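You operate a simulated robot arm through the tools that you are given. There is no shell and no other tool. Be economical: measure what you need, move in short steps, check, and stop when the job is done.

The job below is to be done with a simulated two-armed robot. You get a single attempt, and the scene is never put back.

TASK
Press the frame 1 zero button two times. Close the grey drawer. Put the grey lump on the weights shelf away on the shelf under the mixer. Put the purple-banded ring on the weights shelf away on the ribbed mat. Put the stone on the top of the wooden boxes away in the so soak. The order is free.

Only the result counts: the job must be done as asked and must still hold three seconds after the hand-in. Knocking over, shifting, dropping, spilling or breaking anything else fails it.

THE ROBOT
Two 7-joint arms with two-finger parallel grippers on one trunk, on a base that drives. Base frame: it is fixed to the floor where the robot stands at the start and does not move with it; the origin is under the middle of the robot, x ahead of it, y to its left, z up. Lengths are in cm, angles in degrees, forces in N, time in s.
The left shoulder is at the start at [5, 16.5, 103], the right one opposite. With the tool pointing down near the work surface each hand reaches from about 10 to 62 cm from the robot's upright axis, wherever it stands, measured 20 degrees to its own side. Places, roughly: frame 1 zero button [80, 10, 140]; grey drawer [70, -80, 30]; grey lump (4x4x3 cm) [-110, 20, 50]; purple-banded ring [-125, 25, 50]; ribbed mat (58x15 cm) [-82, 274, 86]; shelf under the mixer (22x76 cm) [-118, 300, 46]; soak (15x32 cm) [-252, 266, 86]; stone (6x6x2 cm) [-340, -140, 60]. Payload 3.91 kg a hand.
The tool frame of a hand sits at the grasp point between the pads (the TCP): z along the fingers, y along the line on which they close. The tips reach 3 cm beyond it. The gripper opens to 11 cm. The fingers are 2 cm wide and 1 cm thick; the gripper's body (4.8 by 11.2 cm) begins 5.5 cm behind the TCP.
Orientation is told as [roll, pitch, yaw] about the base's x, y, z axes, in that order, counted from this pose: with the fingers straight down and closing along the base's y, the tool's x points along the base's -x, its y along +y and its z along -z.

THE INTERFACE
- The arms move only by the tool nudge_tool. It takes "left_commands", "right_commands" or both (then of equal length, played together; a hand with none holds still); each is a list of rows, each a list of 7 numbers: the shift along the tool's x, y, z in units of 500 mm (1.0 is 500 mm), then the turn, a rotation vector about the tool's x, y, z in units of 60 degrees (1.0 is 60 degrees), then the finger opening in mm, from 0 to 110. In form: [[x, y, z, rx, ry, rz, hand], ...]. A call has 1 to 10 rows; each row is the pose to reach, as a shift and turn from the pose commanded when the call began, along the tool's axes at that moment. A call with a number of a shift or a turn outside -1 to 1 is refused whole. Each row takes 0.2 s and may step no farther than 5 cm and 8.6 degrees from the row before; otherwise, or with a gripper value out of range, the whole call is refused. A pose out of reach is approached as far as the arm can. The call stops where the force on the tool passes 40 N (or 10 N more than at its start, if that is more) or the arm is blocked; 0.2 s more then pass. The fingers move at their own pace (about 4.5 cm/s each) and stop on an object; they squeeze with about 36 N. The grip force told is the motor's: it shows also when the fingers shut on nothing. Time passes only in rows, and 0.2 s behind the last, so rows that repeat a pose let the fingers close. The reply holds the time, the measured pose of the TCP, the force on the tool along the base axes, the opening and the grip force, in the units named above and with some noise, with the torque about the TCP (base axes, N m) and any sound that the robot's microphone picked up, and new pictures: "views" is both (left out), scene, wrist or none (wrist: the cameras of the hands that moved).
- Cameras (640 x 400 px; columns grow to the right, rows downward): "scene" is now at [11.64, -2.62, 122.26]; the picture's right is [-0.29, -0.96, 0.00], its down [-0.33, 0.10, -0.94] and it looks along [0.90, -0.27, -0.35] (base axes); focal length 254 px, centre (320, 200). "left" rides on the left gripper at [7.2, -1.7, -10.3] in its tool frame; the picture's right is [0.23, 0.97, 0.00], its down [-0.76, 0.18, -0.62] and it looks along [-0.61, 0.14, 0.78] (tool axes); focal length 222 px, centre (320, 200). "right" rides on the right gripper at [7.2, 1.7, -10.3] in its tool frame; the picture's right is [-0.23, 0.97, 0.00], its down [-0.76, -0.18, -0.62] and it looks along [-0.61, -0.14, 0.78] (tool axes); focal length 222 px, centre (320, 200). There is no depth. A picture from a camera that has moved, and an enlarged one, comes with that camera's place and axes in the base frame and with its lens.
- lift_body(by): slides the trunk up (or, below 0, down) by that many cm; the arms and the scene camera ride with it, the base frame stays. It gives what a move gives, with no picture.
- roll_base(legs): drives the robot by 1 to 6 legs, each [ahead, left, turn to the left] in cm, cm and degrees, along the robot's own axes; the way and the turn of a leg run together, so that a leg with both is an arc; at most 150 cm and 180 degrees a leg. The arms and the cameras ride along, it lands a little off, and it stops where it bumps. It gives what a move gives, and a new picture of the scene camera.
- aim_head(pan, tilt): turns the head with the scene camera to pan (to the left, within 80 degrees either way) and tilt (down, from -29 to 69), counted from straight ahead of the robot. It gives what a move gives, and a new picture of the scene camera.
- zoom(camera, box): a new picture of the part [left, top, right, bottom] of that camera's present view, enlarged. The clock stands still meanwhile.
- job_done(): hands the job in; it is judged then, once.

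Work in short steps. Places have to be worked out from the pictures, the camera data and where the tool is seen: move nearer, look again, correct. Check each grasp and each placing, and mend what went wrong. You have 165 turns and 260 pictures in all, those below and enlarged ones among them. Open the grippers and draw the arms clear of the work before you hand the job in, unless the task says otherwise; then end with one line.

The tools are called after "Emit:" as name(argument=value, ...) on one line, values as JSON. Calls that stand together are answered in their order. nudge_tool: Moves the arms, as the interface text tells. Its arguments: {"type":"object","properties":{"left_commands":{"type":"array","items":{"type":"array","items":{"type":"number"}}},"right_commands":{"type":"array","items":{"type":"array","items":{"type":"number"}}},"views":{"type":"string","enum":["both","scene","wrist","none"]}},"required":[]} The other tools are called the same way: lift_body (by) slides the trunk up or down; roll_base (legs) drives the base; aim_head (pan, tilt) turns the head that bears the scene camera; zoom (camera, box) takes an enlarged picture of a part of a camera's view; job_done () hands the job in.

At the start:

```text
t: 0.0
left_position: [41.26, -5.77, 114.98]
left_tcp_rot: [0.0, 0.0, 0.0]
left_wrist_force: [0.1, -0.5, 0.1]
left_wrist_torque: [0.02, -0.01, -0.02]
left_grip_width: 10.99
left_grasp_force: 0.1
right_position: [34.89, -39.43, 100.02]
right_tcp_rot: [0.0, 0.1, 0.0]
right_wrist_force: [0.3, 1.0, 0.3]
right_wrist_torque: [-0.01, -0.02, 0.02]
right_grip_width: 11.0
right_grasp_force: 0.0
trunk travel left (down, up): [-25.0, 25.3]
robot x, y, heading: [0.34, -0.28, 0.1]
head pan, tilt: [-16.8, 20.3]
```

scene: 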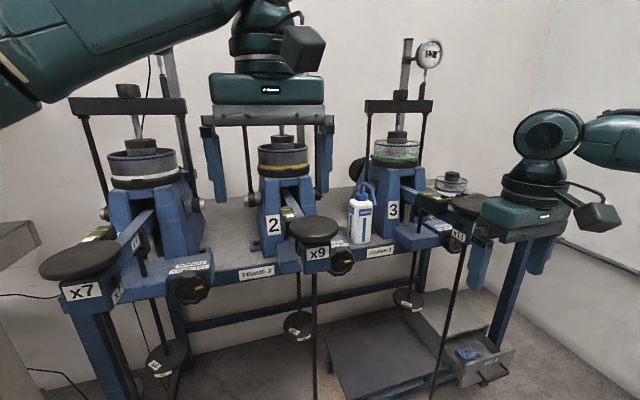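
right: 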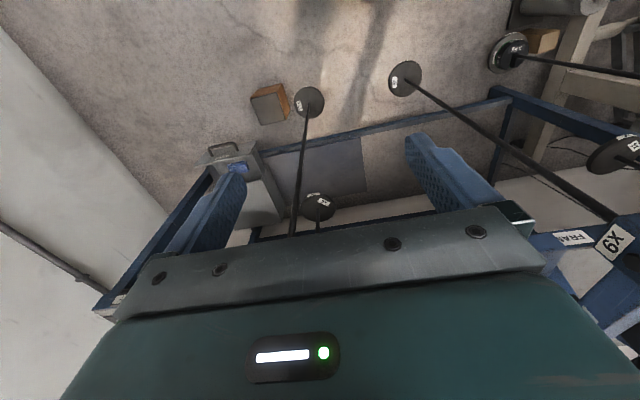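
left: 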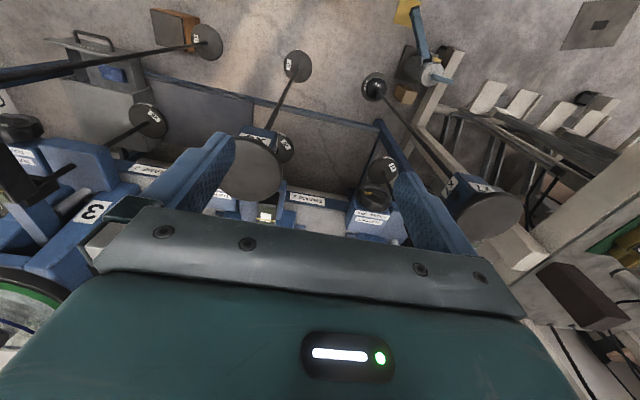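

The scene shows three frames (1 probably on the left) on a bench, with the grey drawer at lower right. I look up-left for frame 1's gauge first.

Emit:
aim_head(pan=10, tilt=-10)

Emit:
zoom(camera="scene", box=[160, 50, 480, 250])

```text
t: 0.9
left_position: [41.3, -5.96, 115.01]
left_tcp_rot: [0.0, 0.0, 0.0]
left_wrist_force: [-0.4, 0.2, 0.1]
left_wrist_torque: [0.04, -0.02, 0.0]
left_grip_width: 11.01
left_grasp_force: 0.0
right_position: [34.9, -39.54, 99.97]
right_tcp_rot: [0.0, 0.1, 0.1]
right_wrist_force: [-0.3, -0.6, 0.2]
right_wrist_torque: [0.03, -0.01, 0.01]
right_grip_width: 10.99
right_grasp_force: 0.0
trunk travel left (down, up): [-25.0, 25.3]
robot x, y, heading: [-0.06, -0.29, -0.5]
head pan, tilt: [10.0, -10.0]
camera scene: at [11.04, 1.53, 127.05], right [0.17, -0.98, 0.0], down [0.17, 0.03, -0.98], along [0.97, 0.17, 0.17], focal length 254 px, centre (320, 200)
```

scene: 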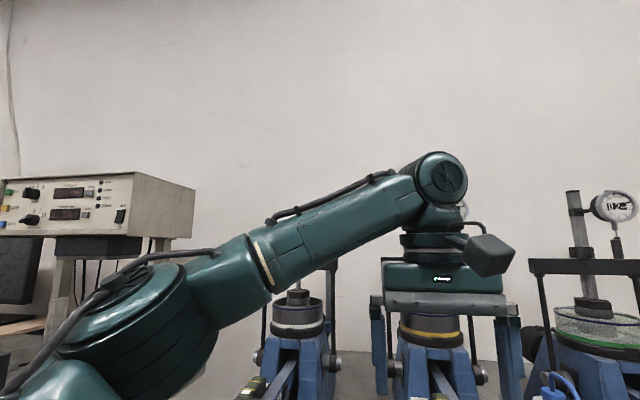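

```text
2.00 times, centred on (320, 150) of scene
camera zoom: at [11.04, 1.53, 127.05], right [0.17, -0.98, 0.0], down [0.17, 0.03, -0.98], along [0.97, 0.17, 0.17], focal length 508 px, centre (320, 300)
```

zoom: 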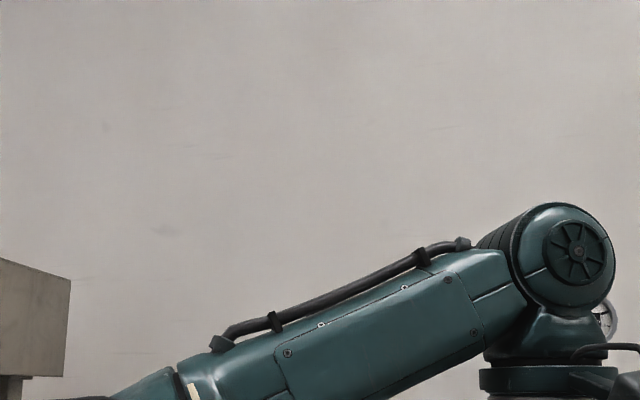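

The left arm hides gauges 1 and 2. I move the left hand back and to the left to uncover frame 1.

Emit:
nudge_tool(left_commands=[[0.05, 0.08, 0, 0, 0, 0, 110], [0.1, 0.16, 0, 0, 0, 0, 110], [0.15, 0.24, 0, 0, 0, 0, 110], [0.2, 0.32, 0, 0, 0, 0, 110], [0.2, 0.4, 0, 0, 0, 0, 110], [0.2, 0.48, 0, 0, 0, 0, 110], [0.2, 0.56, 0, 0, 0, 0, 60], [0.2, 0.62, 0, 0, 0, 0, 0]], views="scene")

```text
t: 2.8
left_position: [31.16, 25.02, 114.97]
left_tcp_rot: [-0.1, 0.1, -0.1]
left_wrist_force: [0.2, 0.2, -0.6]
left_wrist_torque: [-0.02, -0.01, 0.04]
left_grip_width: 5.84
left_grasp_force: 0.1
right_position: [34.95, -39.6, 99.97]
right_tcp_rot: [0.0, 0.0, 0.1]
right_wrist_force: [0.4, 0.4, 0.9]
right_wrist_torque: [0.03, 0.0, 0.03]
right_grip_width: 10.98
right_grasp_force: 0.0
trunk travel left (down, up): [-25.0, 25.3]
robot x, y, heading: [0.44, -0.18, -0.0]
head pan, tilt: [10.0, -10.0]
camera scene: at [11.02, 1.56, 127.06], right [0.17, -0.98, 0.0], down [0.17, 0.03, -0.98], along [0.97, 0.17, 0.17], focal length 254 px, centre (320, 200)
```

scene: 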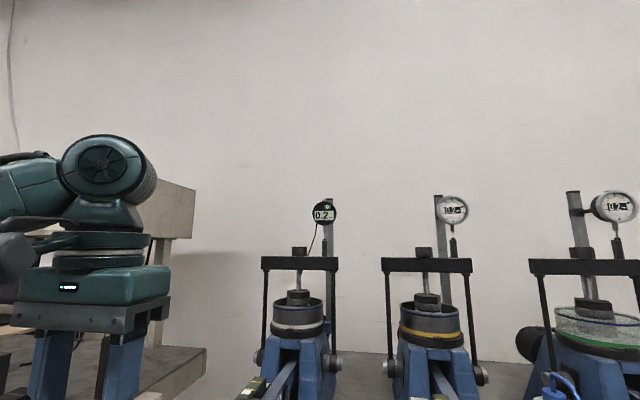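

Frame 1 has a digital black gauge at (325,213). I zoom on it, then view from the other side for range.

Emit:
zoom(camera="scene", box=[285, 190, 365, 240])

Emit:
lift_body(by=15)

Emit:
zoom(camera="scene", box=[240, 180, 400, 280])

```text
8.00 times, centred on (325, 215) of scene
camera zoom: at [11.02, 1.56, 127.06], right [0.17, -0.98, 0.0], down [0.17, 0.03, -0.98], along [0.97, 0.17, 0.17], focal length 2031 px, centre (280, 80)
```

zoom: 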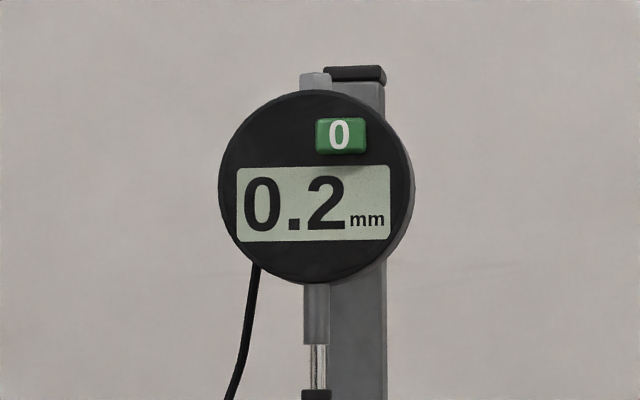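

```text
t: 4.5
left_position: [31.2, 25.15, 129.99]
left_tcp_rot: [0.0, 0.0, 0.0]
left_wrist_force: [-0.7, -0.2, -0.1]
left_wrist_torque: [-0.03, 0.04, 0.03]
left_grip_width: 0.02
left_grasp_force: 36.5
right_position: [34.89, -39.5, 114.96]
right_tcp_rot: [0.0, 0.0, 0.0]
right_wrist_force: [0.3, -0.3, 0.4]
right_wrist_torque: [-0.01, 0.0, 0.01]
right_grip_width: 11.01
right_grasp_force: 0.0
trunk travel left (down, up): [-40.0, 10.3]
robot x, y, heading: [0.32, 0.2, -0.0]
head pan, tilt: [10.0, -10.0]
```

```text
4.00 times, centred on (320, 230) of scene
camera zoom: at [11.04, 1.53, 142.05], right [0.17, -0.98, 0.0], down [0.17, 0.03, -0.98], along [0.97, 0.17, 0.17], focal length 1016 px, centre (320, 80)
```

zoom: 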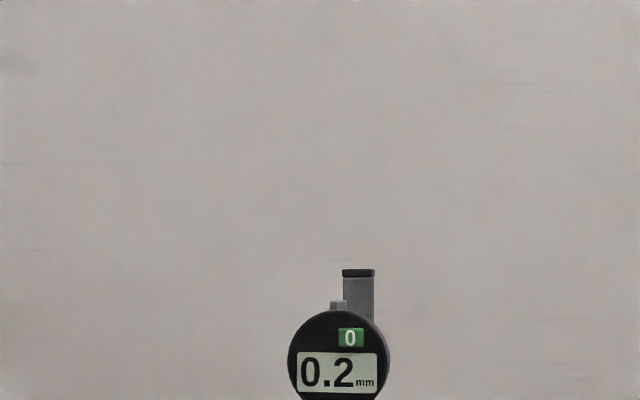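

From the two heights I judge the zero button at about [77.9, 11.2, 137.0], facing −x. I tip the left hand forward while bringing it before the gauge.

Emit:
nudge_tool(left_commands=[[-0.05, -0.03, -0.02, 0, -0.125, 0, 0], [-0.1, -0.06, -0.04, 0, -0.25, 0, 0], [-0.15, -0.09, -0.06, 0, -0.375, 0, 0], [-0.2, -0.12, -0.08, 0, -0.5, 0, 0], [-0.25, -0.15, -0.1, 0, -0.625, 0, 0], [-0.3, -0.18, -0.12, 0, -0.75, 0, 0], [-0.35, -0.23, -0.14, 0, -0.875, 0, 0], [-0.4, -0.28, -0.14, 0, -1, 0, 0]], views="none")

Emit:
nudge_tool(left_commands=[[0, 0, 0, 0, -0.125, 0, 0], [0, 0, 0, 0, -0.25, 0, 0], [0, 0, 0, 0, -0.375, 0, 0], [0, 0, 0, 0, -0.5, 0, 0]])

```text
t: 6.3
left_position: [51.24, 11.02, 137.0]
left_tcp_rot: [0.1, -60.0, 0.1]
left_wrist_force: [-1.0, 0.3, -0.4]
left_wrist_torque: [0.0, 0.05, 0.04]
left_grip_width: 0.02
left_grasp_force: 35.8
right_position: [34.91, -39.53, 114.93]
right_tcp_rot: [-0.1, 0.1, 0.0]
right_wrist_force: [0.7, -0.2, -0.3]
right_wrist_torque: [0.02, 0.01, 0.0]
right_grip_width: 11.01
right_grasp_force: 0.0
trunk travel left (down, up): [-40.0, 10.3]
robot x, y, heading: [-0.07, 0.25, -0.2]
head pan, tilt: [10.0, -10.0]
```

```text
t: 7.3
left_position: [51.11, 11.16, 136.97]
left_tcp_rot: [-142.1, -90.0, 142.1]
left_wrist_force: [-0.1, 0.8, -0.7]
left_wrist_torque: [0.01, 0.01, 0.0]
left_grip_width: 0.0
left_grasp_force: 36.2
right_position: [34.98, -39.37, 114.99]
right_tcp_rot: [0.0, 0.0, -0.1]
right_wrist_force: [0.6, -0.1, 0.3]
right_wrist_torque: [0.0, -0.01, 0.01]
right_grip_width: 10.99
right_grasp_force: 0.2
trunk travel left (down, up): [-40.0, 10.3]
robot x, y, heading: [0.65, 0.05, 0.4]
head pan, tilt: [10.0, -10.0]
camera scene: at [11.05, 1.55, 142.06], right [0.17, -0.98, 0.0], down [0.17, 0.03, -0.98], along [0.97, 0.17, 0.17], focal length 254 px, centre (320, 200)
camera left: at [40.83, 9.27, 129.68], right [0.0, 0.97, -0.23], down [-0.62, 0.18, 0.76], along [0.78, 0.14, 0.61], focal length 222 px, centre (320, 200)
```

scene: 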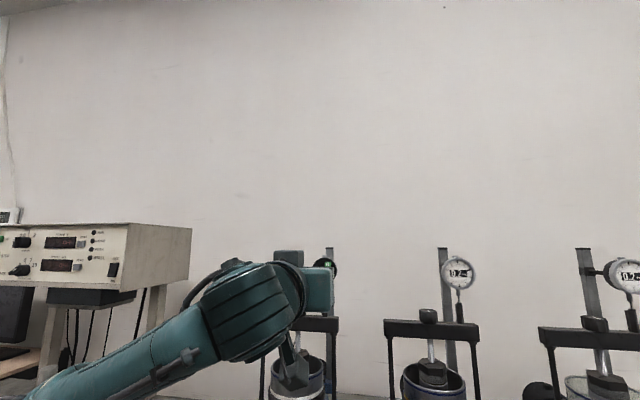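
left: 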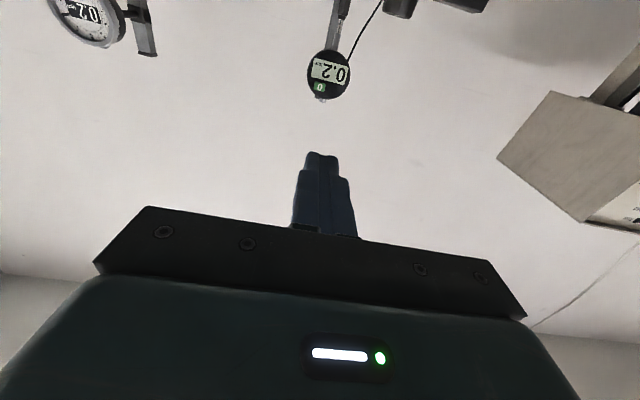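

The hand camera agrees: the button lies about [77.9, 11, 137.1], and the tool is lined up. I advance 20 cm, leaving a gap.

Emit:
nudge_tool(left_commands=[[0, 0, 0.08, 0, 0, 0, 0], [0, 0, 0.16, 0, 0, 0, 0], [0, 0, 0.24, 0, 0, 0, 0], [0, 0, 0.32, 0, 0, 0, 0], [0, 0, 0.4, 0, 0, 0, 0]], views="wrist")

Emit:
zoom(camera="left", box=[240, 60, 400, 160])

```text
t: 8.5
left_position: [71.31, 11.01, 136.99]
left_tcp_rot: [63.8, -89.9, -63.6]
left_wrist_force: [0.0, -0.4, -0.1]
left_wrist_torque: [0.03, -0.03, 0.01]
left_grip_width: 0.0
left_grasp_force: 36.0
right_position: [34.92, -39.45, 115.13]
right_tcp_rot: [0.1, -0.1, 0.0]
right_wrist_force: [0.1, -0.2, 0.5]
right_wrist_torque: [0.0, 0.0, -0.03]
right_grip_width: 11.0
right_grasp_force: 0.0
trunk travel left (down, up): [-40.0, 10.3]
robot x, y, heading: [-0.1, -0.19, -0.2]
head pan, tilt: [10.0, -10.0]
camera left: at [60.94, 9.14, 129.75], right [0.0, 0.97, -0.23], down [-0.62, 0.18, 0.76], along [0.78, 0.14, 0.61], focal length 222 px, centre (320, 200)
```

left: 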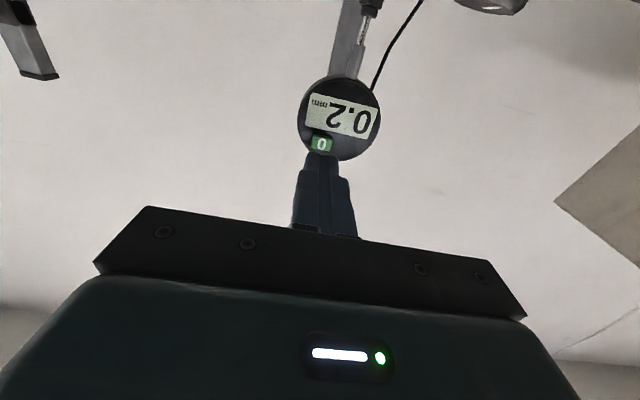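

```text
4.00 times, centred on (320, 110) of left
camera zoom: at [60.94, 9.14, 129.75], right [0.0, 0.97, -0.23], down [-0.62, 0.18, 0.76], along [0.78, 0.14, 0.61], focal length 888 px, centre (320, 560)
```

zoom: 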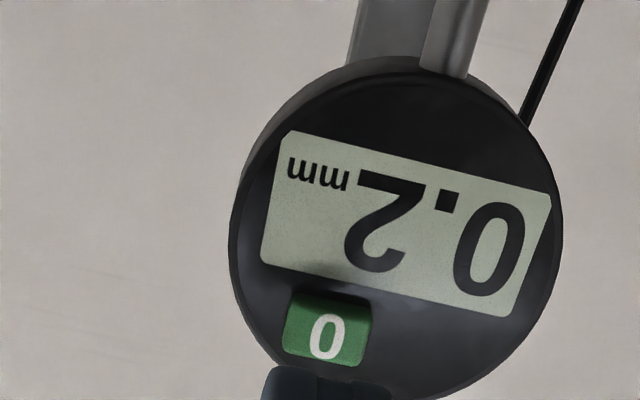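

Fingers are aligned with the green button (≈[77.7, 10.95, 137.05]), about 3 cm away. I press gently in 1–2 mm steps.

Emit:
nudge_tool(left_commands=[[0, 0, 0.03, 0, 0, 0, 0], [0, 0, 0.046, 0, 0, 0, 0], [0, 0, 0.05, 0, 0, 0, 0], [0, 0, 0.054, 0, 0, 0, 0], [0, 0, 0.057, 0, 0, 0, 0], [0, 0, 0.06, 0, 0, 0, 0], [0, 0, 0.063, 0, 0, 0, 0]], views="wrist")

Emit:
zoom(camera="left", box=[240, 70, 400, 170])

```text
t: 10.1
left_position: [74.28, 11.16, 136.95]
left_tcp_rot: [-21.8, -90.0, 21.9]
left_wrist_force: [-0.2, 0.1, -0.1]
left_wrist_torque: [0.0, 0.01, -0.01]
left_grip_width: 0.0
left_grasp_force: 36.4
right_position: [34.84, -39.6, 114.78]
right_tcp_rot: [0.0, 0.0, -0.1]
right_wrist_force: [-0.6, -0.6, 0.5]
right_wrist_torque: [-0.03, -0.03, -0.01]
right_grip_width: 11.02
right_grasp_force: 0.0
trunk travel left (down, up): [-40.0, 10.3]
robot x, y, heading: [0.05, -0.06, 0.1]
head pan, tilt: [10.0, -10.0]
camera left: at [64.0, 9.23, 129.67], right [0.0, 0.97, -0.23], down [-0.62, 0.18, 0.76], along [0.78, 0.14, 0.61], focal length 222 px, centre (320, 200)
```

left: 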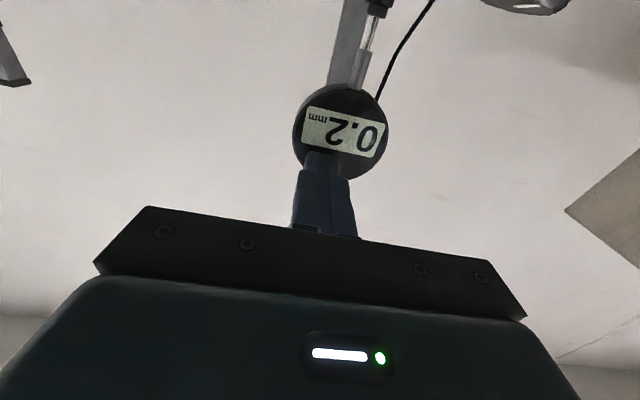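

```text
4.00 times, centred on (320, 120) of left
camera zoom: at [64.0, 9.23, 129.67], right [0.0, 0.97, -0.23], down [-0.62, 0.18, 0.76], along [0.78, 0.14, 0.61], focal length 888 px, centre (320, 520)
```

zoom: 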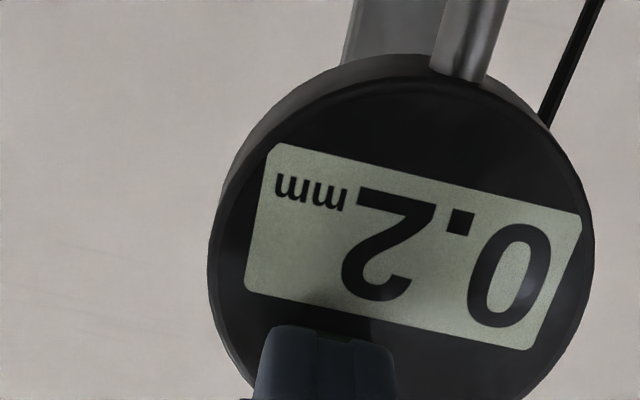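

No contact yet. I keep on in 1 mm steps.

Emit:
nudge_tool(left_commands=[[0, 0, 0.003, 0, 0, 0, 0], [0, 0, 0.006, 0, 0, 0, 0], [0, 0, 0.009, 0, 0, 0, 0], [0, 0, 0.012, 0, 0, 0, 0]], views="none")

```text
t: 11.1
left_position: [74.96, 11.24, 136.94]
left_tcp_rot: [39.7, -90.1, -39.7]
left_wrist_force: [-1.5, -0.5, 0.4]
left_wrist_torque: [-0.01, -0.01, -0.01]
left_grip_width: 0.0
left_grasp_force: 35.5
right_position: [34.85, -39.45, 114.96]
right_tcp_rot: [0.0, 0.0, 0.0]
right_wrist_force: [-0.3, -0.2, 0.0]
right_wrist_torque: [0.03, 0.0, 0.01]
right_grip_width: 11.02
right_grasp_force: 0.1
trunk travel left (down, up): [-40.0, 10.3]
robot x, y, heading: [-0.29, -0.06, -0.1]
head pan, tilt: [10.0, -10.0]
heard: click
```

A click was heard: first press. I back off and look at the display.

Emit:
nudge_tool(left_commands=[[0, 0, -0.01, 0, 0, 0, 0], [0, 0, -0.03, 0, 0, 0, 0], [0, 0, -0.03, 0, 0, 0, 0]], views="none")

Emit:
zoom(camera="left", box=[240, 70, 400, 170])

```text
t: 11.9
left_position: [73.52, 11.1, 136.85]
left_tcp_rot: [-2.1, -90.1, 2.1]
left_wrist_force: [0.1, -0.9, -0.6]
left_wrist_torque: [0.01, 0.0, -0.02]
left_grip_width: 0.0
left_grasp_force: 35.8
right_position: [34.83, -39.47, 114.98]
right_tcp_rot: [0.1, 0.0, 0.0]
right_wrist_force: [-0.3, -0.5, 0.3]
right_wrist_torque: [0.01, -0.03, 0.03]
right_grip_width: 11.0
right_grasp_force: 0.1
trunk travel left (down, up): [-40.0, 10.3]
robot x, y, heading: [0.6, 0.16, 0.1]
head pan, tilt: [10.0, -10.0]
```

```text
4.00 times, centred on (320, 120) of left
camera zoom: at [63.11, 9.27, 129.69], right [0.0, 0.97, -0.23], down [-0.62, 0.18, 0.76], along [0.78, 0.14, 0.61], focal length 888 px, centre (320, 520)
```

zoom: 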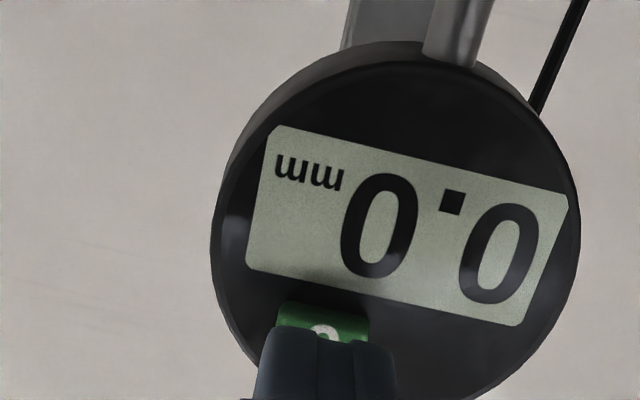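

The display went to 0.0. Pressing a second time the same way (return to the same depth).

Emit:
nudge_tool(left_commands=[[0, 0, 0.015, 0, 0, 0, 0], [0, 0, 0.021, 0, 0, 0, 0], [0, 0, 0.024, 0, 0, 0, 0], [0, 0, 0.027, 0, 0, 0, 0], [0, 0, 0.03, 0, 0, 0, 0]], views="none")

```text
t: 13.1
left_position: [74.89, 11.03, 136.95]
left_tcp_rot: [9.5, -90.0, -9.6]
left_wrist_force: [-3.0, 0.2, -0.1]
left_wrist_torque: [-0.01, 0.02, -0.02]
left_grip_width: 0.0
left_grasp_force: 36.2
right_position: [34.88, -39.53, 115.06]
right_tcp_rot: [-0.1, -0.1, 0.0]
right_wrist_force: [0.2, -0.3, 0.1]
right_wrist_torque: [0.02, -0.01, -0.03]
right_grip_width: 11.02
right_grasp_force: 0.1
trunk travel left (down, up): [-40.0, 10.3]
robot x, y, heading: [-0.05, 0.2, 0.1]
head pan, tilt: [10.0, -10.0]
heard: click
```

Second click heard. I retreat the left hand straight back 25 cm, and then look toward the drawer.

Emit:
nudge_tool(left_commands=[[0, 0, -0.06, 0, 0, 0, 0], [0, 0, -0.15, 0, 0, 0, 0], [0, 0, -0.24, 0, 0, 0, 0], [0, 0, -0.33, 0, 0, 0, 0], [0, 0, -0.42, 0, 0, 0, 0], [0, 0, -0.5, 0, 0, 0, 0]], views="none")

Emit:
nudge_tool(left_commands=[[-0.02, 0.02, -0.05, 0, 0.14, 0, 0], [-0.02, 0.05, -0.1, 0, 0.28, 0, 0], [-0.02, 0.1, -0.12, 0, 0.42, 0, 0], [-0.02, 0.15, -0.14, 0, 0.56, 0, 0], [-0.02, 0.2, -0.16, 0, 0.7, 0, 0], [-0.02, 0.25, -0.18, 0, 0.84, 0, 0], [-0.02, 0.3, -0.2, 0, 0.98, 0, 0]], views="none")

Emit:
nudge_tool(left_commands=[[0, 0, 0, 0, 0.13, 0, 0], [0, 0, 0, 0, 0.26, 0, 0], [0, 0, 0, 0, 0.39, 0, 0], [0, 0, 0, 0, 0.52, 0, 0]], views="none")

Emit:
aim_head(pan=-45, tilt=35)

```text
t: 14.5
left_position: [49.82, 11.26, 136.63]
left_tcp_rot: [-81.8, -90.0, 81.9]
left_wrist_force: [-0.1, -0.8, 0.1]
left_wrist_torque: [-0.02, 0.0, -0.01]
left_grip_width: 0.0
left_grasp_force: 35.9
right_position: [34.91, -39.44, 115.02]
right_tcp_rot: [0.0, 0.0, -0.1]
right_wrist_force: [-1.5, -0.1, 1.2]
right_wrist_torque: [0.0, 0.0, 0.0]
right_grip_width: 11.02
right_grasp_force: 0.0
trunk travel left (down, up): [-40.0, 10.3]
robot x, y, heading: [0.1, 0.12, 0.1]
head pan, tilt: [10.0, -10.0]
```

```text
t: 16.1
left_position: [43.14, 34.79, 140.98]
left_tcp_rot: [-0.1, -31.3, 0.3]
left_wrist_force: [-1.4, 0.7, 0.0]
left_wrist_torque: [-0.03, -0.08, -0.03]
left_grip_width: 0.01
left_grasp_force: 36.1
left hand out of reach, approached as far as the arm can: row 2, 3, 4, 5, 6, 7
right_position: [34.44, -39.41, 115.23]
right_tcp_rot: [-0.1, -0.3, 0.0]
right_wrist_force: [-0.6, -0.2, 0.7]
right_wrist_torque: [-0.02, -0.09, 0.03]
right_grip_width: 11.0
right_grasp_force: 0.2
trunk travel left (down, up): [-40.0, 10.3]
robot x, y, heading: [0.35, -0.23, -0.1]
head pan, tilt: [10.0, -10.0]
```

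```text
t: 17.1
left_position: [44.04, 34.28, 140.8]
left_tcp_rot: [-0.2, -1.0, 0.5]
left_wrist_force: [0.0, 0.3, -0.2]
left_wrist_torque: [0.0, 0.03, 0.01]
left_grip_width: 0.0
left_grasp_force: 36.1
left hand out of reach, approached as far as the arm can: row 4
right_position: [34.91, -39.4, 115.11]
right_tcp_rot: [-0.1, 0.0, 0.0]
right_wrist_force: [0.8, -0.3, 0.3]
right_wrist_torque: [0.0, 0.02, -0.01]
right_grip_width: 10.99
right_grasp_force: 0.0
trunk travel left (down, up): [-40.0, 10.3]
robot x, y, heading: [0.06, 0.36, 0.1]
head pan, tilt: [10.0, -10.0]
```

```text
t: 18.3
left_position: [43.89, 34.04, 140.7]
left_tcp_rot: [-0.2, -0.7, 0.3]
left_wrist_force: [-0.5, 0.4, 0.0]
left_wrist_torque: [0.0, 0.01, -0.01]
left_grip_width: 0.0
left_grasp_force: 35.9
right_position: [34.75, -39.46, 115.02]
right_tcp_rot: [0.0, 0.0, 0.0]
right_wrist_force: [0.6, -0.7, -0.1]
right_wrist_torque: [0.01, 0.03, 0.01]
right_grip_width: 11.0
right_grasp_force: 0.0
trunk travel left (down, up): [-40.0, 10.3]
robot x, y, heading: [0.36, 0.35, 0.2]
head pan, tilt: [-45.0, 35.0]
camera scene: at [8.96, -6.15, 134.92], right [-0.71, -0.71, 0.0], down [-0.41, 0.4, -0.82], along [0.58, -0.58, -0.57], focal length 254 px, centre (320, 200)
```

scene: 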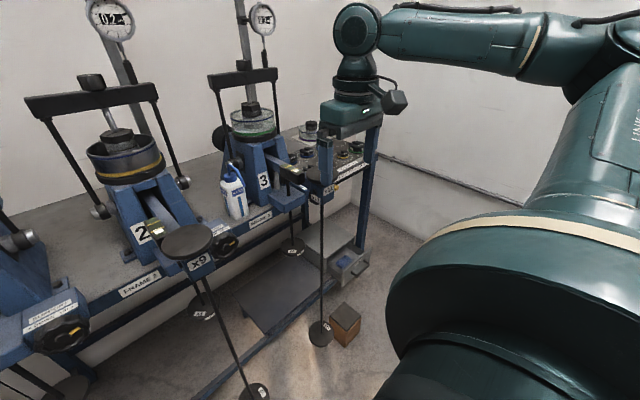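

The drawer is low under the bench's right end. I zoom on it.

Emit:
zoom(camera="scene", box=[230, 160, 430, 360])

Emit:
zoom(camera="right", box=[0, 0, 640, 400])

```text
2.00 times, centred on (330, 260) of scene
camera zoom: at [8.96, -6.15, 134.92], right [-0.71, -0.71, 0.0], down [-0.41, 0.4, -0.82], along [0.58, -0.58, -0.57], focal length 508 px, centre (300, 80)
```

zoom: 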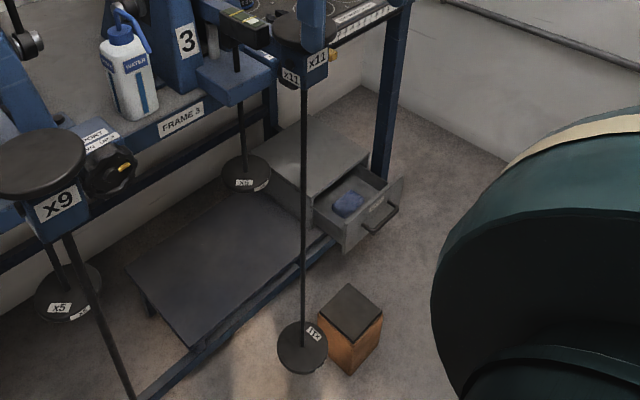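

```text
1.00 times, centred on (320, 200) of right (not enlarged: the box is as wide or as high as the picture)
camera zoom: at [27.54, -37.83, 125.34], right [0.23, 0.97, 0.0], down [0.76, -0.18, 0.62], along [0.61, -0.14, -0.78], focal length 222 px, centre (320, 200)
```

zoom: 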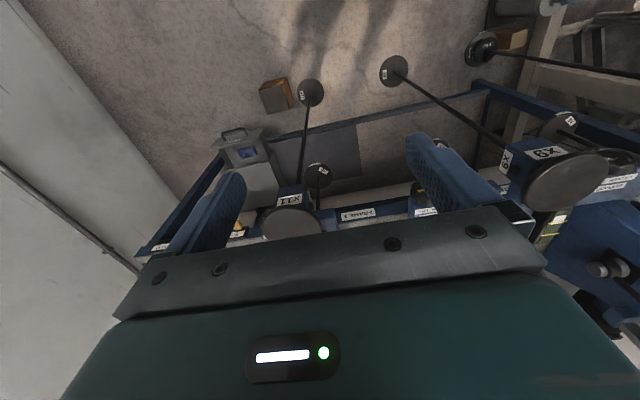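

The drawer opens toward −x; its handle is around [55, −81, 35], with a hanger (X11) and a wooden block on the floor near [50, −60]. I check the right side for space before driving.

Emit:
aim_head(pan=-80, tilt=30)

```text
t: 19.4
left_position: [43.88, 34.17, 140.78]
left_tcp_rot: [-0.1, -0.8, 0.3]
left_wrist_force: [0.6, -0.8, -0.4]
left_wrist_torque: [0.0, 0.0, 0.01]
left_grip_width: 0.0
left_grasp_force: 35.8
right_position: [34.82, -39.66, 114.86]
right_tcp_rot: [0.0, 0.0, 0.0]
right_wrist_force: [-0.1, -0.6, -0.4]
right_wrist_torque: [0.01, -0.04, 0.02]
right_grip_width: 11.0
right_grasp_force: 0.1
trunk travel left (down, up): [-40.0, 10.3]
robot x, y, heading: [0.42, -0.26, -0.0]
head pan, tilt: [-80.0, 30.0]
camera scene: at [4.31, -8.84, 135.69], right [-0.98, -0.17, 0.0], down [-0.09, 0.49, -0.87], along [0.15, -0.85, -0.5], focal length 254 px, centre (320, 200)
```

scene: 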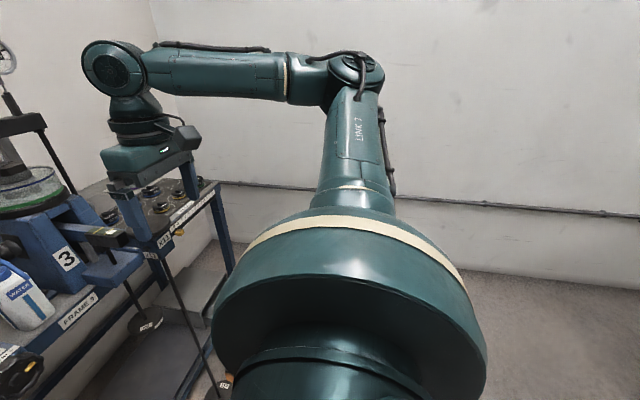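

The wall is about at y −160, so there is room. I drive 58 cm to the right, keeping the distance to the bench.

Emit:
roll_base(legs=[[0, -58, 0]])

Emit:
aim_head(pan=-15, tilt=60)

```text
t: 22.7
left_position: [44.01, -24.62, 140.76]
left_tcp_rot: [-0.4, -0.8, -0.2]
left_wrist_force: [0.5, 0.0, -0.3]
left_wrist_torque: [0.01, -0.02, 0.02]
left_grip_width: 0.0
left_grasp_force: 35.7
right_position: [34.38, -98.29, 114.89]
right_tcp_rot: [0.1, 0.1, -0.3]
right_wrist_force: [-0.8, -0.1, -0.6]
right_wrist_torque: [0.01, -0.01, 0.01]
right_grip_width: 10.98
right_grasp_force: 0.1
trunk travel left (down, up): [-40.0, 10.3]
robot x, y, heading: [-0.3, -58.6, -0.3]
head pan, tilt: [-80.0, 30.0]
camera scene: at [4.06, -67.47, 135.69], right [-0.99, -0.17, 0.0], down [-0.08, 0.49, -0.87], along [0.15, -0.85, -0.5], focal length 254 px, centre (320, 200)
```

scene: 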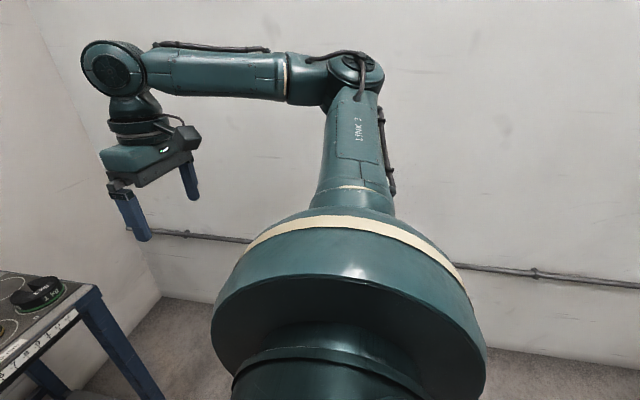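

```text
t: 24.0
left_position: [43.94, -24.76, 140.74]
left_tcp_rot: [-0.4, -0.8, -0.2]
left_wrist_force: [0.7, -0.5, 0.0]
left_wrist_torque: [-0.01, 0.01, -0.03]
left_grip_width: 0.01
left_grasp_force: 35.5
right_position: [34.54, -98.32, 115.08]
right_tcp_rot: [0.0, 0.0, -0.3]
right_wrist_force: [0.1, -0.4, -0.6]
right_wrist_torque: [0.01, -0.03, -0.01]
right_grip_width: 10.99
right_grasp_force: 0.0
trunk travel left (down, up): [-40.0, 10.3]
robot x, y, heading: [-0.21, -58.59, -0.6]
head pan, tilt: [-15.0, 60.0]
camera scene: at [8.97, -60.29, 131.49], right [-0.27, -0.96, 0.0], down [-0.83, 0.23, -0.5], along [0.48, -0.13, -0.87], focal length 254 px, centre (320, 200)
```

scene: 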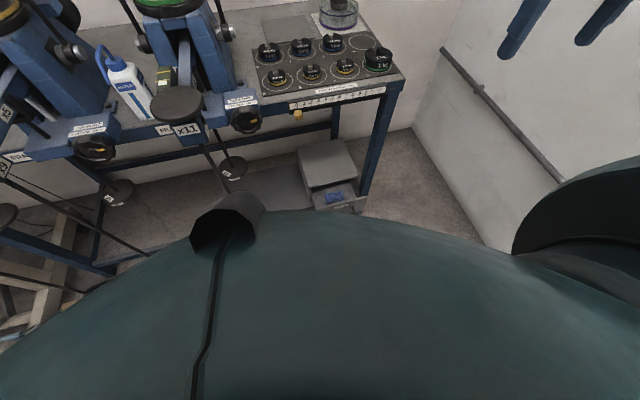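

The handle is near [55.5, −82.6, 34]. I pull the left hand back for safety, then lower the trunk 38 cm.

Emit:
nudge_tool(left_commands=[[0.08, 0, 0.04, 0, 0, 0, 0], [0.16, 0, 0.08, 0, 0, 0, 0], [0.24, 0, 0.12, 0, 0, 0, 0], [0.3, 0, 0.16, 0, 0, 0, 0]], views="none")

Emit:
lift_body(by=-39)

Emit:
zoom(camera="right", box=[0, 0, 640, 400])

```text
t: 25.0
left_position: [30.19, -23.07, 132.09]
left_tcp_rot: [-1.6, 0.6, 0.2]
left_wrist_force: [0.7, -0.4, 0.2]
left_wrist_torque: [-0.01, -0.03, -0.01]
left_grip_width: 0.01
left_grasp_force: 35.7
left hand out of reach, approached as far as the arm can: row 4
right_position: [34.58, -98.24, 114.95]
right_tcp_rot: [-0.1, 0.0, -0.3]
right_wrist_force: [-0.1, 1.1, -0.3]
right_wrist_torque: [0.02, 0.03, -0.01]
right_grip_width: 10.98
right_grasp_force: 0.0
trunk travel left (down, up): [-40.0, 10.3]
robot x, y, heading: [-0.37, -58.39, -0.5]
head pan, tilt: [-15.0, 60.0]
```

```text
t: 28.8
left_position: [30.01, -23.06, 93.28]
left_tcp_rot: [-1.4, 0.4, 0.1]
left_wrist_force: [0.5, -0.8, 0.3]
left_wrist_torque: [-0.01, 0.0, -0.01]
left_grip_width: 0.0
left_grasp_force: 36.1
right_position: [34.44, -98.23, 76.07]
right_tcp_rot: [0.0, 0.0, -0.2]
right_wrist_force: [0.6, -0.3, -0.5]
right_wrist_torque: [-0.02, -0.01, -0.02]
right_grip_width: 10.99
right_grasp_force: 0.0
trunk travel left (down, up): [-1.0, 49.3]
robot x, y, heading: [-0.29, -58.36, -0.4]
head pan, tilt: [-15.0, 60.0]
```

```text
1.00 times, centred on (320, 200) of right (not enlarged: the box is as wide or as high as the picture)
camera zoom: at [27.12, -96.57, 86.35], right [0.23, 0.97, 0.0], down [0.76, -0.18, 0.62], along [0.61, -0.15, -0.78], focal length 222 px, centre (320, 200)
```

zoom: 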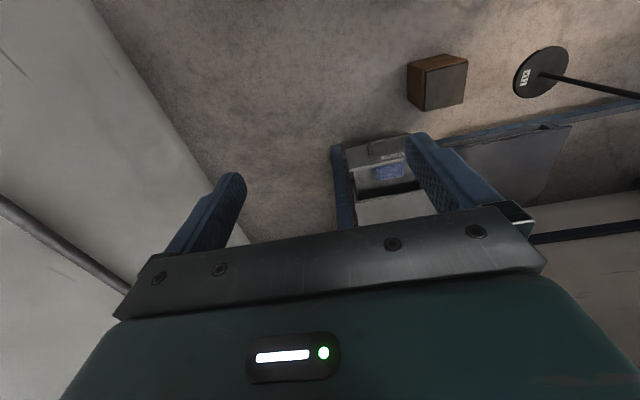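

The handle centre seems nearer [57.5, −86, 32]. I bring the closed right hand down, pitched 60° forward, in front of it at about [45, −86, 45].

Emit:
nudge_tool(right_commands=[[-0.0275, 0.0305, 0.0775, 0, -0.125, 0, 0], [-0.055, 0.061, 0.155, 0, -0.25, 0, 0], [-0.0825, 0.0915, 0.2325, 0, -0.375, 0, 0], [-0.11, 0.122, 0.31, 0, -0.5, 0, 0], [-0.1375, 0.1525, 0.3875, 0, -0.625, 0, 0], [-0.165, 0.183, 0.465, 0, -0.75, 0, 0], [-0.1925, 0.2135, 0.5425, 0, -0.875, 0, 0], [-0.22, 0.244, 0.62, 0, -1, 0, 0]], views="wrist")

```text
t: 30.6
left_position: [30.07, -23.34, 93.29]
left_tcp_rot: [-1.4, 0.4, 0.1]
left_wrist_force: [-0.5, -0.6, -1.3]
left_wrist_torque: [0.04, -0.01, 0.01]
left_grip_width: 0.0
left_grasp_force: 36.5
right_position: [45.37, -88.05, 49.81]
right_tcp_rot: [0.1, -60.1, -0.4]
right_wrist_force: [0.4, -0.3, -0.4]
right_wrist_torque: [0.0, 0.02, 0.04]
right_grip_width: 0.01
right_grasp_force: 35.9
right hand out of reach, approached as far as the arm can: row 8
trunk travel left (down, up): [-1.0, 49.3]
robot x, y, heading: [-0.35, -58.49, -0.4]
head pan, tilt: [-15.0, 60.0]
camera right: at [32.7, -86.29, 48.81], right [0.12, 0.97, 0.2], down [-0.16, -0.18, 0.97], along [0.98, -0.15, 0.14], focal length 222 px, centre (320, 200)
```

right: 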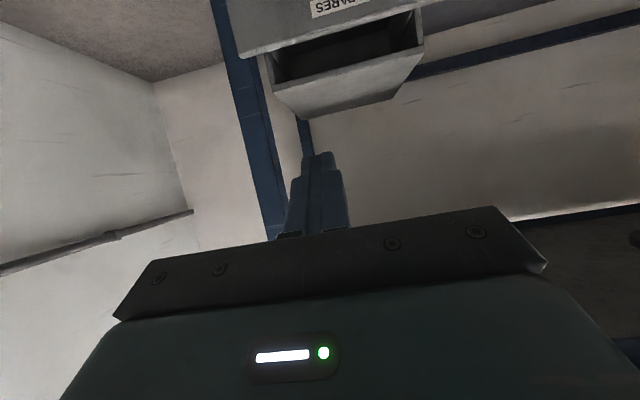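

The drawer's front panel is at x≈58, y −95…−76, top edge z≈35. I lower the fingertips to z≈31 in front of its centre.

Emit:
nudge_tool(right_commands=[[0.068, 0.01, 0.05, 0, 0, 0, 0], [0.135, 0.02, 0.1, 0, 0, 0, 0], [0.2, 0.03, 0.15, 0, 0, 0, 0], [0.27, 0.04, 0.2, 0, 0, 0, 0]], views="wrist")

```text
t: 31.6
left_position: [30.04, -23.07, 93.19]
left_tcp_rot: [-1.4, 0.3, 0.1]
left_wrist_force: [-0.4, 0.3, 0.7]
left_wrist_torque: [-0.04, -0.02, 0.0]
left_grip_width: 0.01
left_grasp_force: 35.7
right_position: [46.39, -90.1, 49.27]
right_tcp_rot: [0.0, -60.1, -0.2]
right_wrist_force: [0.5, 0.0, -0.5]
right_wrist_torque: [0.01, 0.02, -0.02]
right_grip_width: 0.05
right_grasp_force: 35.8
right hand out of reach, approached as far as the arm can: row 1, 2, 3, 4
trunk travel left (down, up): [-1.0, 49.3]
robot x, y, heading: [-0.09, -58.76, -0.4]
head pan, tilt: [-15.0, 60.0]
camera right: at [33.78, -88.29, 48.17], right [0.12, 0.97, 0.2], down [-0.16, -0.18, 0.97], along [0.98, -0.15, 0.13], focal length 222 px, centre (320, 200)
```

right: 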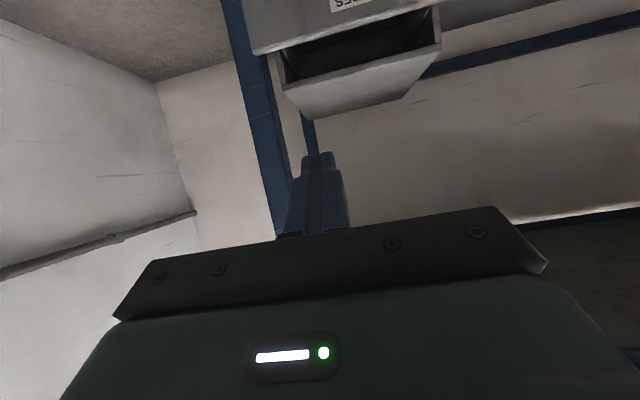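

The arm folds too tightly here (elbow limit). I back the robot off 12 cm and retry lowering.

Emit:
roll_base(legs=[[-12, 0, 0]])

Emit:
nudge_tool(right_commands=[[0, 0.02, 0.08, 0, 0, 0, 0], [0, 0.04, 0.15, 0, 0, 0, 0], [0.05, 0.06, 0.2, 0, 0, 0, 0], [0.1, 0.08, 0.24, 0, 0, 0, 0]], views="wrist")

```text
t: 32.8
left_position: [17.99, -23.1, 93.32]
left_tcp_rot: [-1.4, 0.2, 0.1]
left_wrist_force: [-0.4, -0.2, -0.1]
left_wrist_torque: [0.0, -0.01, -0.02]
left_grip_width: 0.01
left_grasp_force: 35.6
right_position: [34.39, -89.88, 49.25]
right_tcp_rot: [0.0, -60.0, -0.3]
right_wrist_force: [0.4, -0.2, 0.3]
right_wrist_torque: [0.01, -0.01, 0.02]
right_grip_width: 0.01
right_grasp_force: 35.5
trunk travel left (down, up): [-1.0, 49.3]
robot x, y, heading: [-12.24, -58.21, -0.6]
head pan, tilt: [-15.0, 60.0]
camera scene: at [-2.68, -61.03, 93.23], right [-0.35, -0.94, 0.0], down [-0.76, 0.29, -0.59], along [0.55, -0.21, -0.81], focal length 254 px, centre (320, 200)
```

scene: 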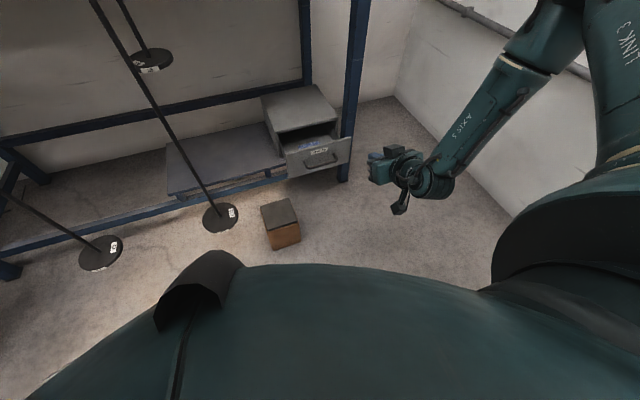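

```text
t: 33.8
left_position: [17.95, -22.92, 93.08]
left_tcp_rot: [-1.7, 0.4, 0.3]
left_wrist_force: [0.4, -0.1, 0.0]
left_wrist_torque: [0.04, -0.03, 0.01]
left_grip_width: 0.0
left_grasp_force: 36.4
right_position: [39.35, -89.52, 50.0]
right_tcp_rot: [0.0, -59.9, -0.3]
right_wrist_force: [0.4, -0.2, 0.2]
right_wrist_torque: [0.0, -0.02, -0.02]
right_grip_width: 0.01
right_grasp_force: 36.0
right hand out of reach, approached as far as the arm can: row 1, 2, 3, 4
trunk travel left (down, up): [-1.0, 49.3]
robot x, y, heading: [-12.68, -58.48, -0.3]
head pan, tilt: [-15.0, 60.0]
camera right: at [26.76, -87.73, 48.9], right [0.12, 0.97, 0.2], down [-0.16, -0.18, 0.97], along [0.98, -0.15, 0.13], focal length 222 px, centre (320, 200)
```

right: 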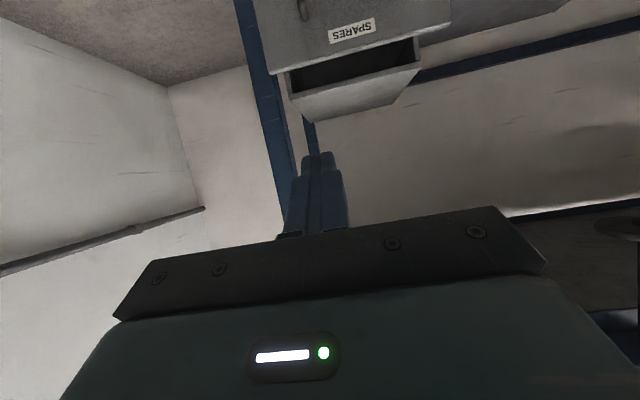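

Still clipped — likely a wrist limit with the pitch. I reduce the pitch to about −20° while descending.

Emit:
nudge_tool(right_commands=[[0, 0.01, 0, 0, 0.13, 0, 0], [0, 0.02, 0, 0, 0.26, 0, 0], [0.03, 0.03, 0.04, 0, 0.39, 0, 0], [0.06, 0.04, 0.09, 0, 0.52, 0, 0], [0.09, 0.05, 0.14, 0, 0.65, 0, 0]], views="wrist")

```text
t: 35.0
left_position: [18.05, -22.96, 93.09]
left_tcp_rot: [-1.8, 0.5, 0.2]
left_wrist_force: [0.0, 0.6, -1.0]
left_wrist_torque: [0.02, -0.02, 0.01]
left_grip_width: 0.0
left_grasp_force: 35.7
right_position: [40.53, -88.56, 46.59]
right_tcp_rot: [0.1, -21.0, -0.3]
right_wrist_force: [-0.1, -0.4, -0.6]
right_wrist_torque: [-0.01, 0.05, 0.02]
right_grip_width: 0.0
right_grasp_force: 36.1
right hand out of reach, approached as far as the arm can: row 4, 5
trunk travel left (down, up): [-1.0, 49.3]
robot x, y, heading: [-12.12, -58.79, -0.3]
head pan, tilt: [-15.0, 60.0]
camera right: at [29.86, -86.83, 53.66], right [0.22, 0.97, 0.08], down [0.49, -0.18, 0.85], along [0.85, -0.15, -0.51], focal length 222 px, centre (320, 200)
```

right: 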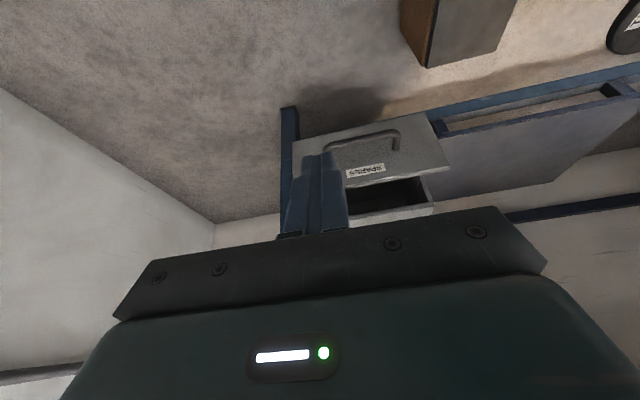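

Reach is again limited. I look at the arm posture to understand why.

Emit:
aim_head(pan=-60, tilt=40)

```text
t: 36.2
left_position: [18.02, -22.97, 93.05]
left_tcp_rot: [-1.6, 0.5, 0.1]
left_wrist_force: [0.2, -0.4, 0.3]
left_wrist_torque: [0.0, -0.01, -0.03]
left_grip_width: 0.01
left_grasp_force: 36.4
right_position: [40.29, -88.4, 46.57]
right_tcp_rot: [0.1, -21.0, -0.3]
right_wrist_force: [1.1, -0.2, -0.7]
right_wrist_torque: [0.0, 0.0, 0.0]
right_grip_width: 0.0
right_grasp_force: 36.0
trunk travel left (down, up): [-1.0, 49.3]
robot x, y, heading: [-12.2, -58.48, -0.4]
head pan, tilt: [-60.0, 40.0]
camera scene: at [-4.93, -65.53, 95.07], right [-0.84, -0.55, 0.0], down [-0.35, 0.55, -0.76], along [0.41, -0.64, -0.65], focal length 254 px, centre (320, 200)
```

scene: 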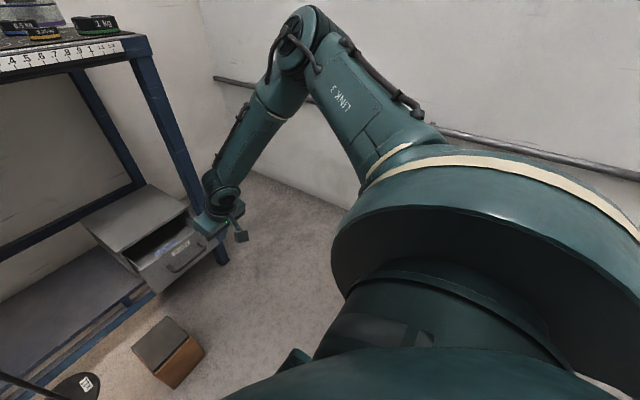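

The elbow is sharply folded; reaching farther out should allow going lower. I extend forward 8 cm, then go down.

Emit:
nudge_tool(right_commands=[[-0.075, 0.02, 0.027, 0, 0, 0, 0], [-0.15, 0.05, 0.055, 0, 0, 0, 0], [-0.125, 0.05, 0.125, 0, 0, 0, 0], [-0.1, 0.05, 0.195, 0, 0, 0, 0], [-0.075, 0.05, 0.265, 0, 0, 0, 0]], views="wrist")

```text
t: 37.4
left_position: [18.1, -23.02, 93.14]
left_tcp_rot: [-1.6, 0.4, 0.0]
left_wrist_force: [0.5, -0.1, -0.5]
left_wrist_torque: [-0.01, 0.02, 0.0]
left_grip_width: 0.0
left_grasp_force: 35.8
right_position: [40.95, -89.49, 46.62]
right_tcp_rot: [0.0, -20.9, -0.4]
right_wrist_force: [-0.6, 0.4, 0.9]
right_wrist_torque: [0.02, -0.05, 0.01]
right_grip_width: 0.01
right_grasp_force: 35.4
right hand out of reach, approached as far as the arm can: row 1, 2, 3, 4, 5
trunk travel left (down, up): [-1.0, 49.3]
robot x, y, heading: [-12.6, -58.81, -0.3]
head pan, tilt: [-60.0, 40.0]
camera right: at [30.48, -87.81, 53.75], right [0.22, 0.97, 0.08], down [0.49, -0.18, 0.85], along [0.85, -0.15, -0.51], focal length 222 px, centre (320, 200)
```

right: 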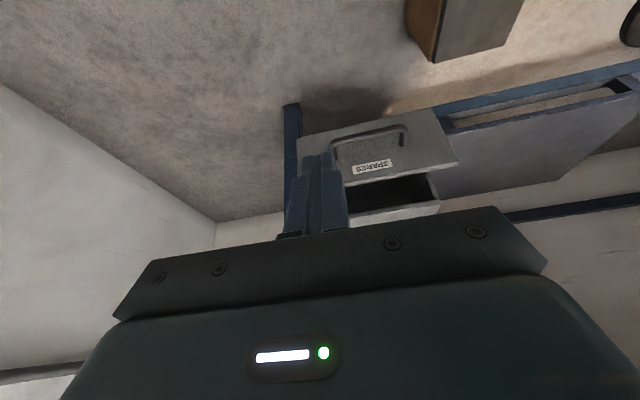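

The commanded pose is likely stale below reach. I raise the command to re-synchronise.

Emit:
nudge_tool(right_commands=[[-0.02, 0, -0.08, 0, 0, 0, 0], [-0.05, 0, -0.16, 0, 0, 0, 0], [-0.08, 0, -0.24, 0, 0, 0, 0], [-0.11, 0, -0.32, 0, 0, 0, 0]], views="scene")

```text
t: 38.4
left_position: [18.02, -23.08, 93.14]
left_tcp_rot: [-1.6, 0.6, 0.1]
left_wrist_force: [-0.6, 0.0, 0.1]
left_wrist_torque: [-0.01, 0.0, 0.01]
left_grip_width: 0.01
left_grasp_force: 35.8
right_position: [40.78, -89.27, 63.43]
right_tcp_rot: [0.1, -21.0, -0.3]
right_wrist_force: [0.1, 0.0, -0.2]
right_wrist_torque: [0.02, 0.04, -0.01]
right_grip_width: 0.0
right_grasp_force: 36.4
trunk travel left (down, up): [-1.0, 49.3]
robot x, y, heading: [-12.39, -58.83, -0.4]
head pan, tilt: [-60.0, 40.0]
camera scene: at [-4.95, -65.57, 95.1], right [-0.84, -0.54, 0.0], down [-0.35, 0.54, -0.76], along [0.41, -0.64, -0.65], focal length 254 px, centre (320, 200)
```

scene: 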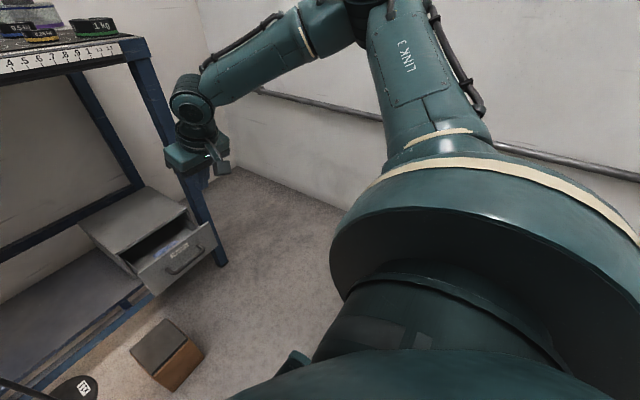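

Commands re-synchronise to the reached pose, so this was a real limit (about 61 cm from the axis). I test a closer, straight-down posture: back 12 cm, pitch to 0, then down.

Emit:
nudge_tool(right_commands=[[0.07, 0.02, 0, 0, 0.12, 0, 0], [0.14, 0.04, 0, 0, 0.24, 0, 0], [0.21, 0.06, -0.02, 0, 0.35, 0, 0], [0.22, 0.06, 0.06, 0, 0.35, 0, 0], [0.24, 0.06, 0.14, 0, 0.35, 0, 0], [0.26, 0.06, 0.22, 0, 0.35, 0, 0], [0.28, 0.06, 0.3, 0, 0.35, 0, 0], [0.3, 0.06, 0.38, 0, 0.35, 0, 0], [0.32, 0.06, 0.46, 0, 0.35, 0, 0], [0.34, 0.06, 0.54, 0, 0.35, 0, 0]], views="scene")

```text
t: 40.6
left_position: [18.06, -23.12, 93.15]
left_tcp_rot: [-1.6, 0.4, 0.1]
left_wrist_force: [0.1, 0.2, 0.1]
left_wrist_torque: [-0.02, 0.01, -0.02]
left_grip_width: 0.0
left_grasp_force: 36.2
right_position: [29.94, -89.73, 42.79]
right_tcp_rot: [0.1, -0.1, -0.3]
right_wrist_force: [0.3, -0.1, -0.2]
right_wrist_torque: [-0.01, -0.03, -0.01]
right_grip_width: 0.0
right_grasp_force: 36.0
right hand out of reach, approached as far as the arm can: row 7, 8, 9, 10
trunk travel left (down, up): [-1.0, 49.3]
robot x, y, heading: [-12.35, -58.39, -0.2]
head pan, tilt: [-60.0, 40.0]
camera scene: at [-4.98, -65.59, 95.13], right [-0.84, -0.54, 0.0], down [-0.35, 0.54, -0.76], along [0.41, -0.64, -0.65], focal length 254 px, centre (320, 200)
```

scene: 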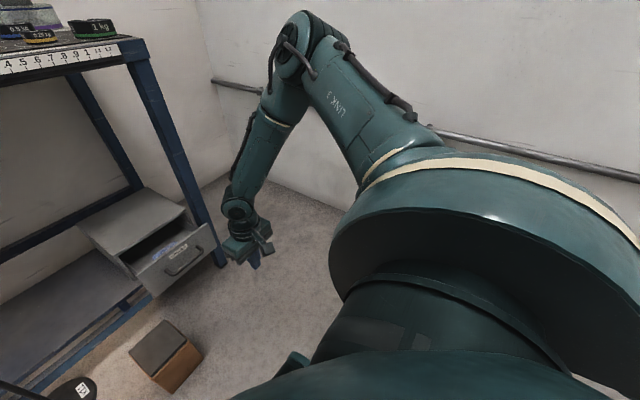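

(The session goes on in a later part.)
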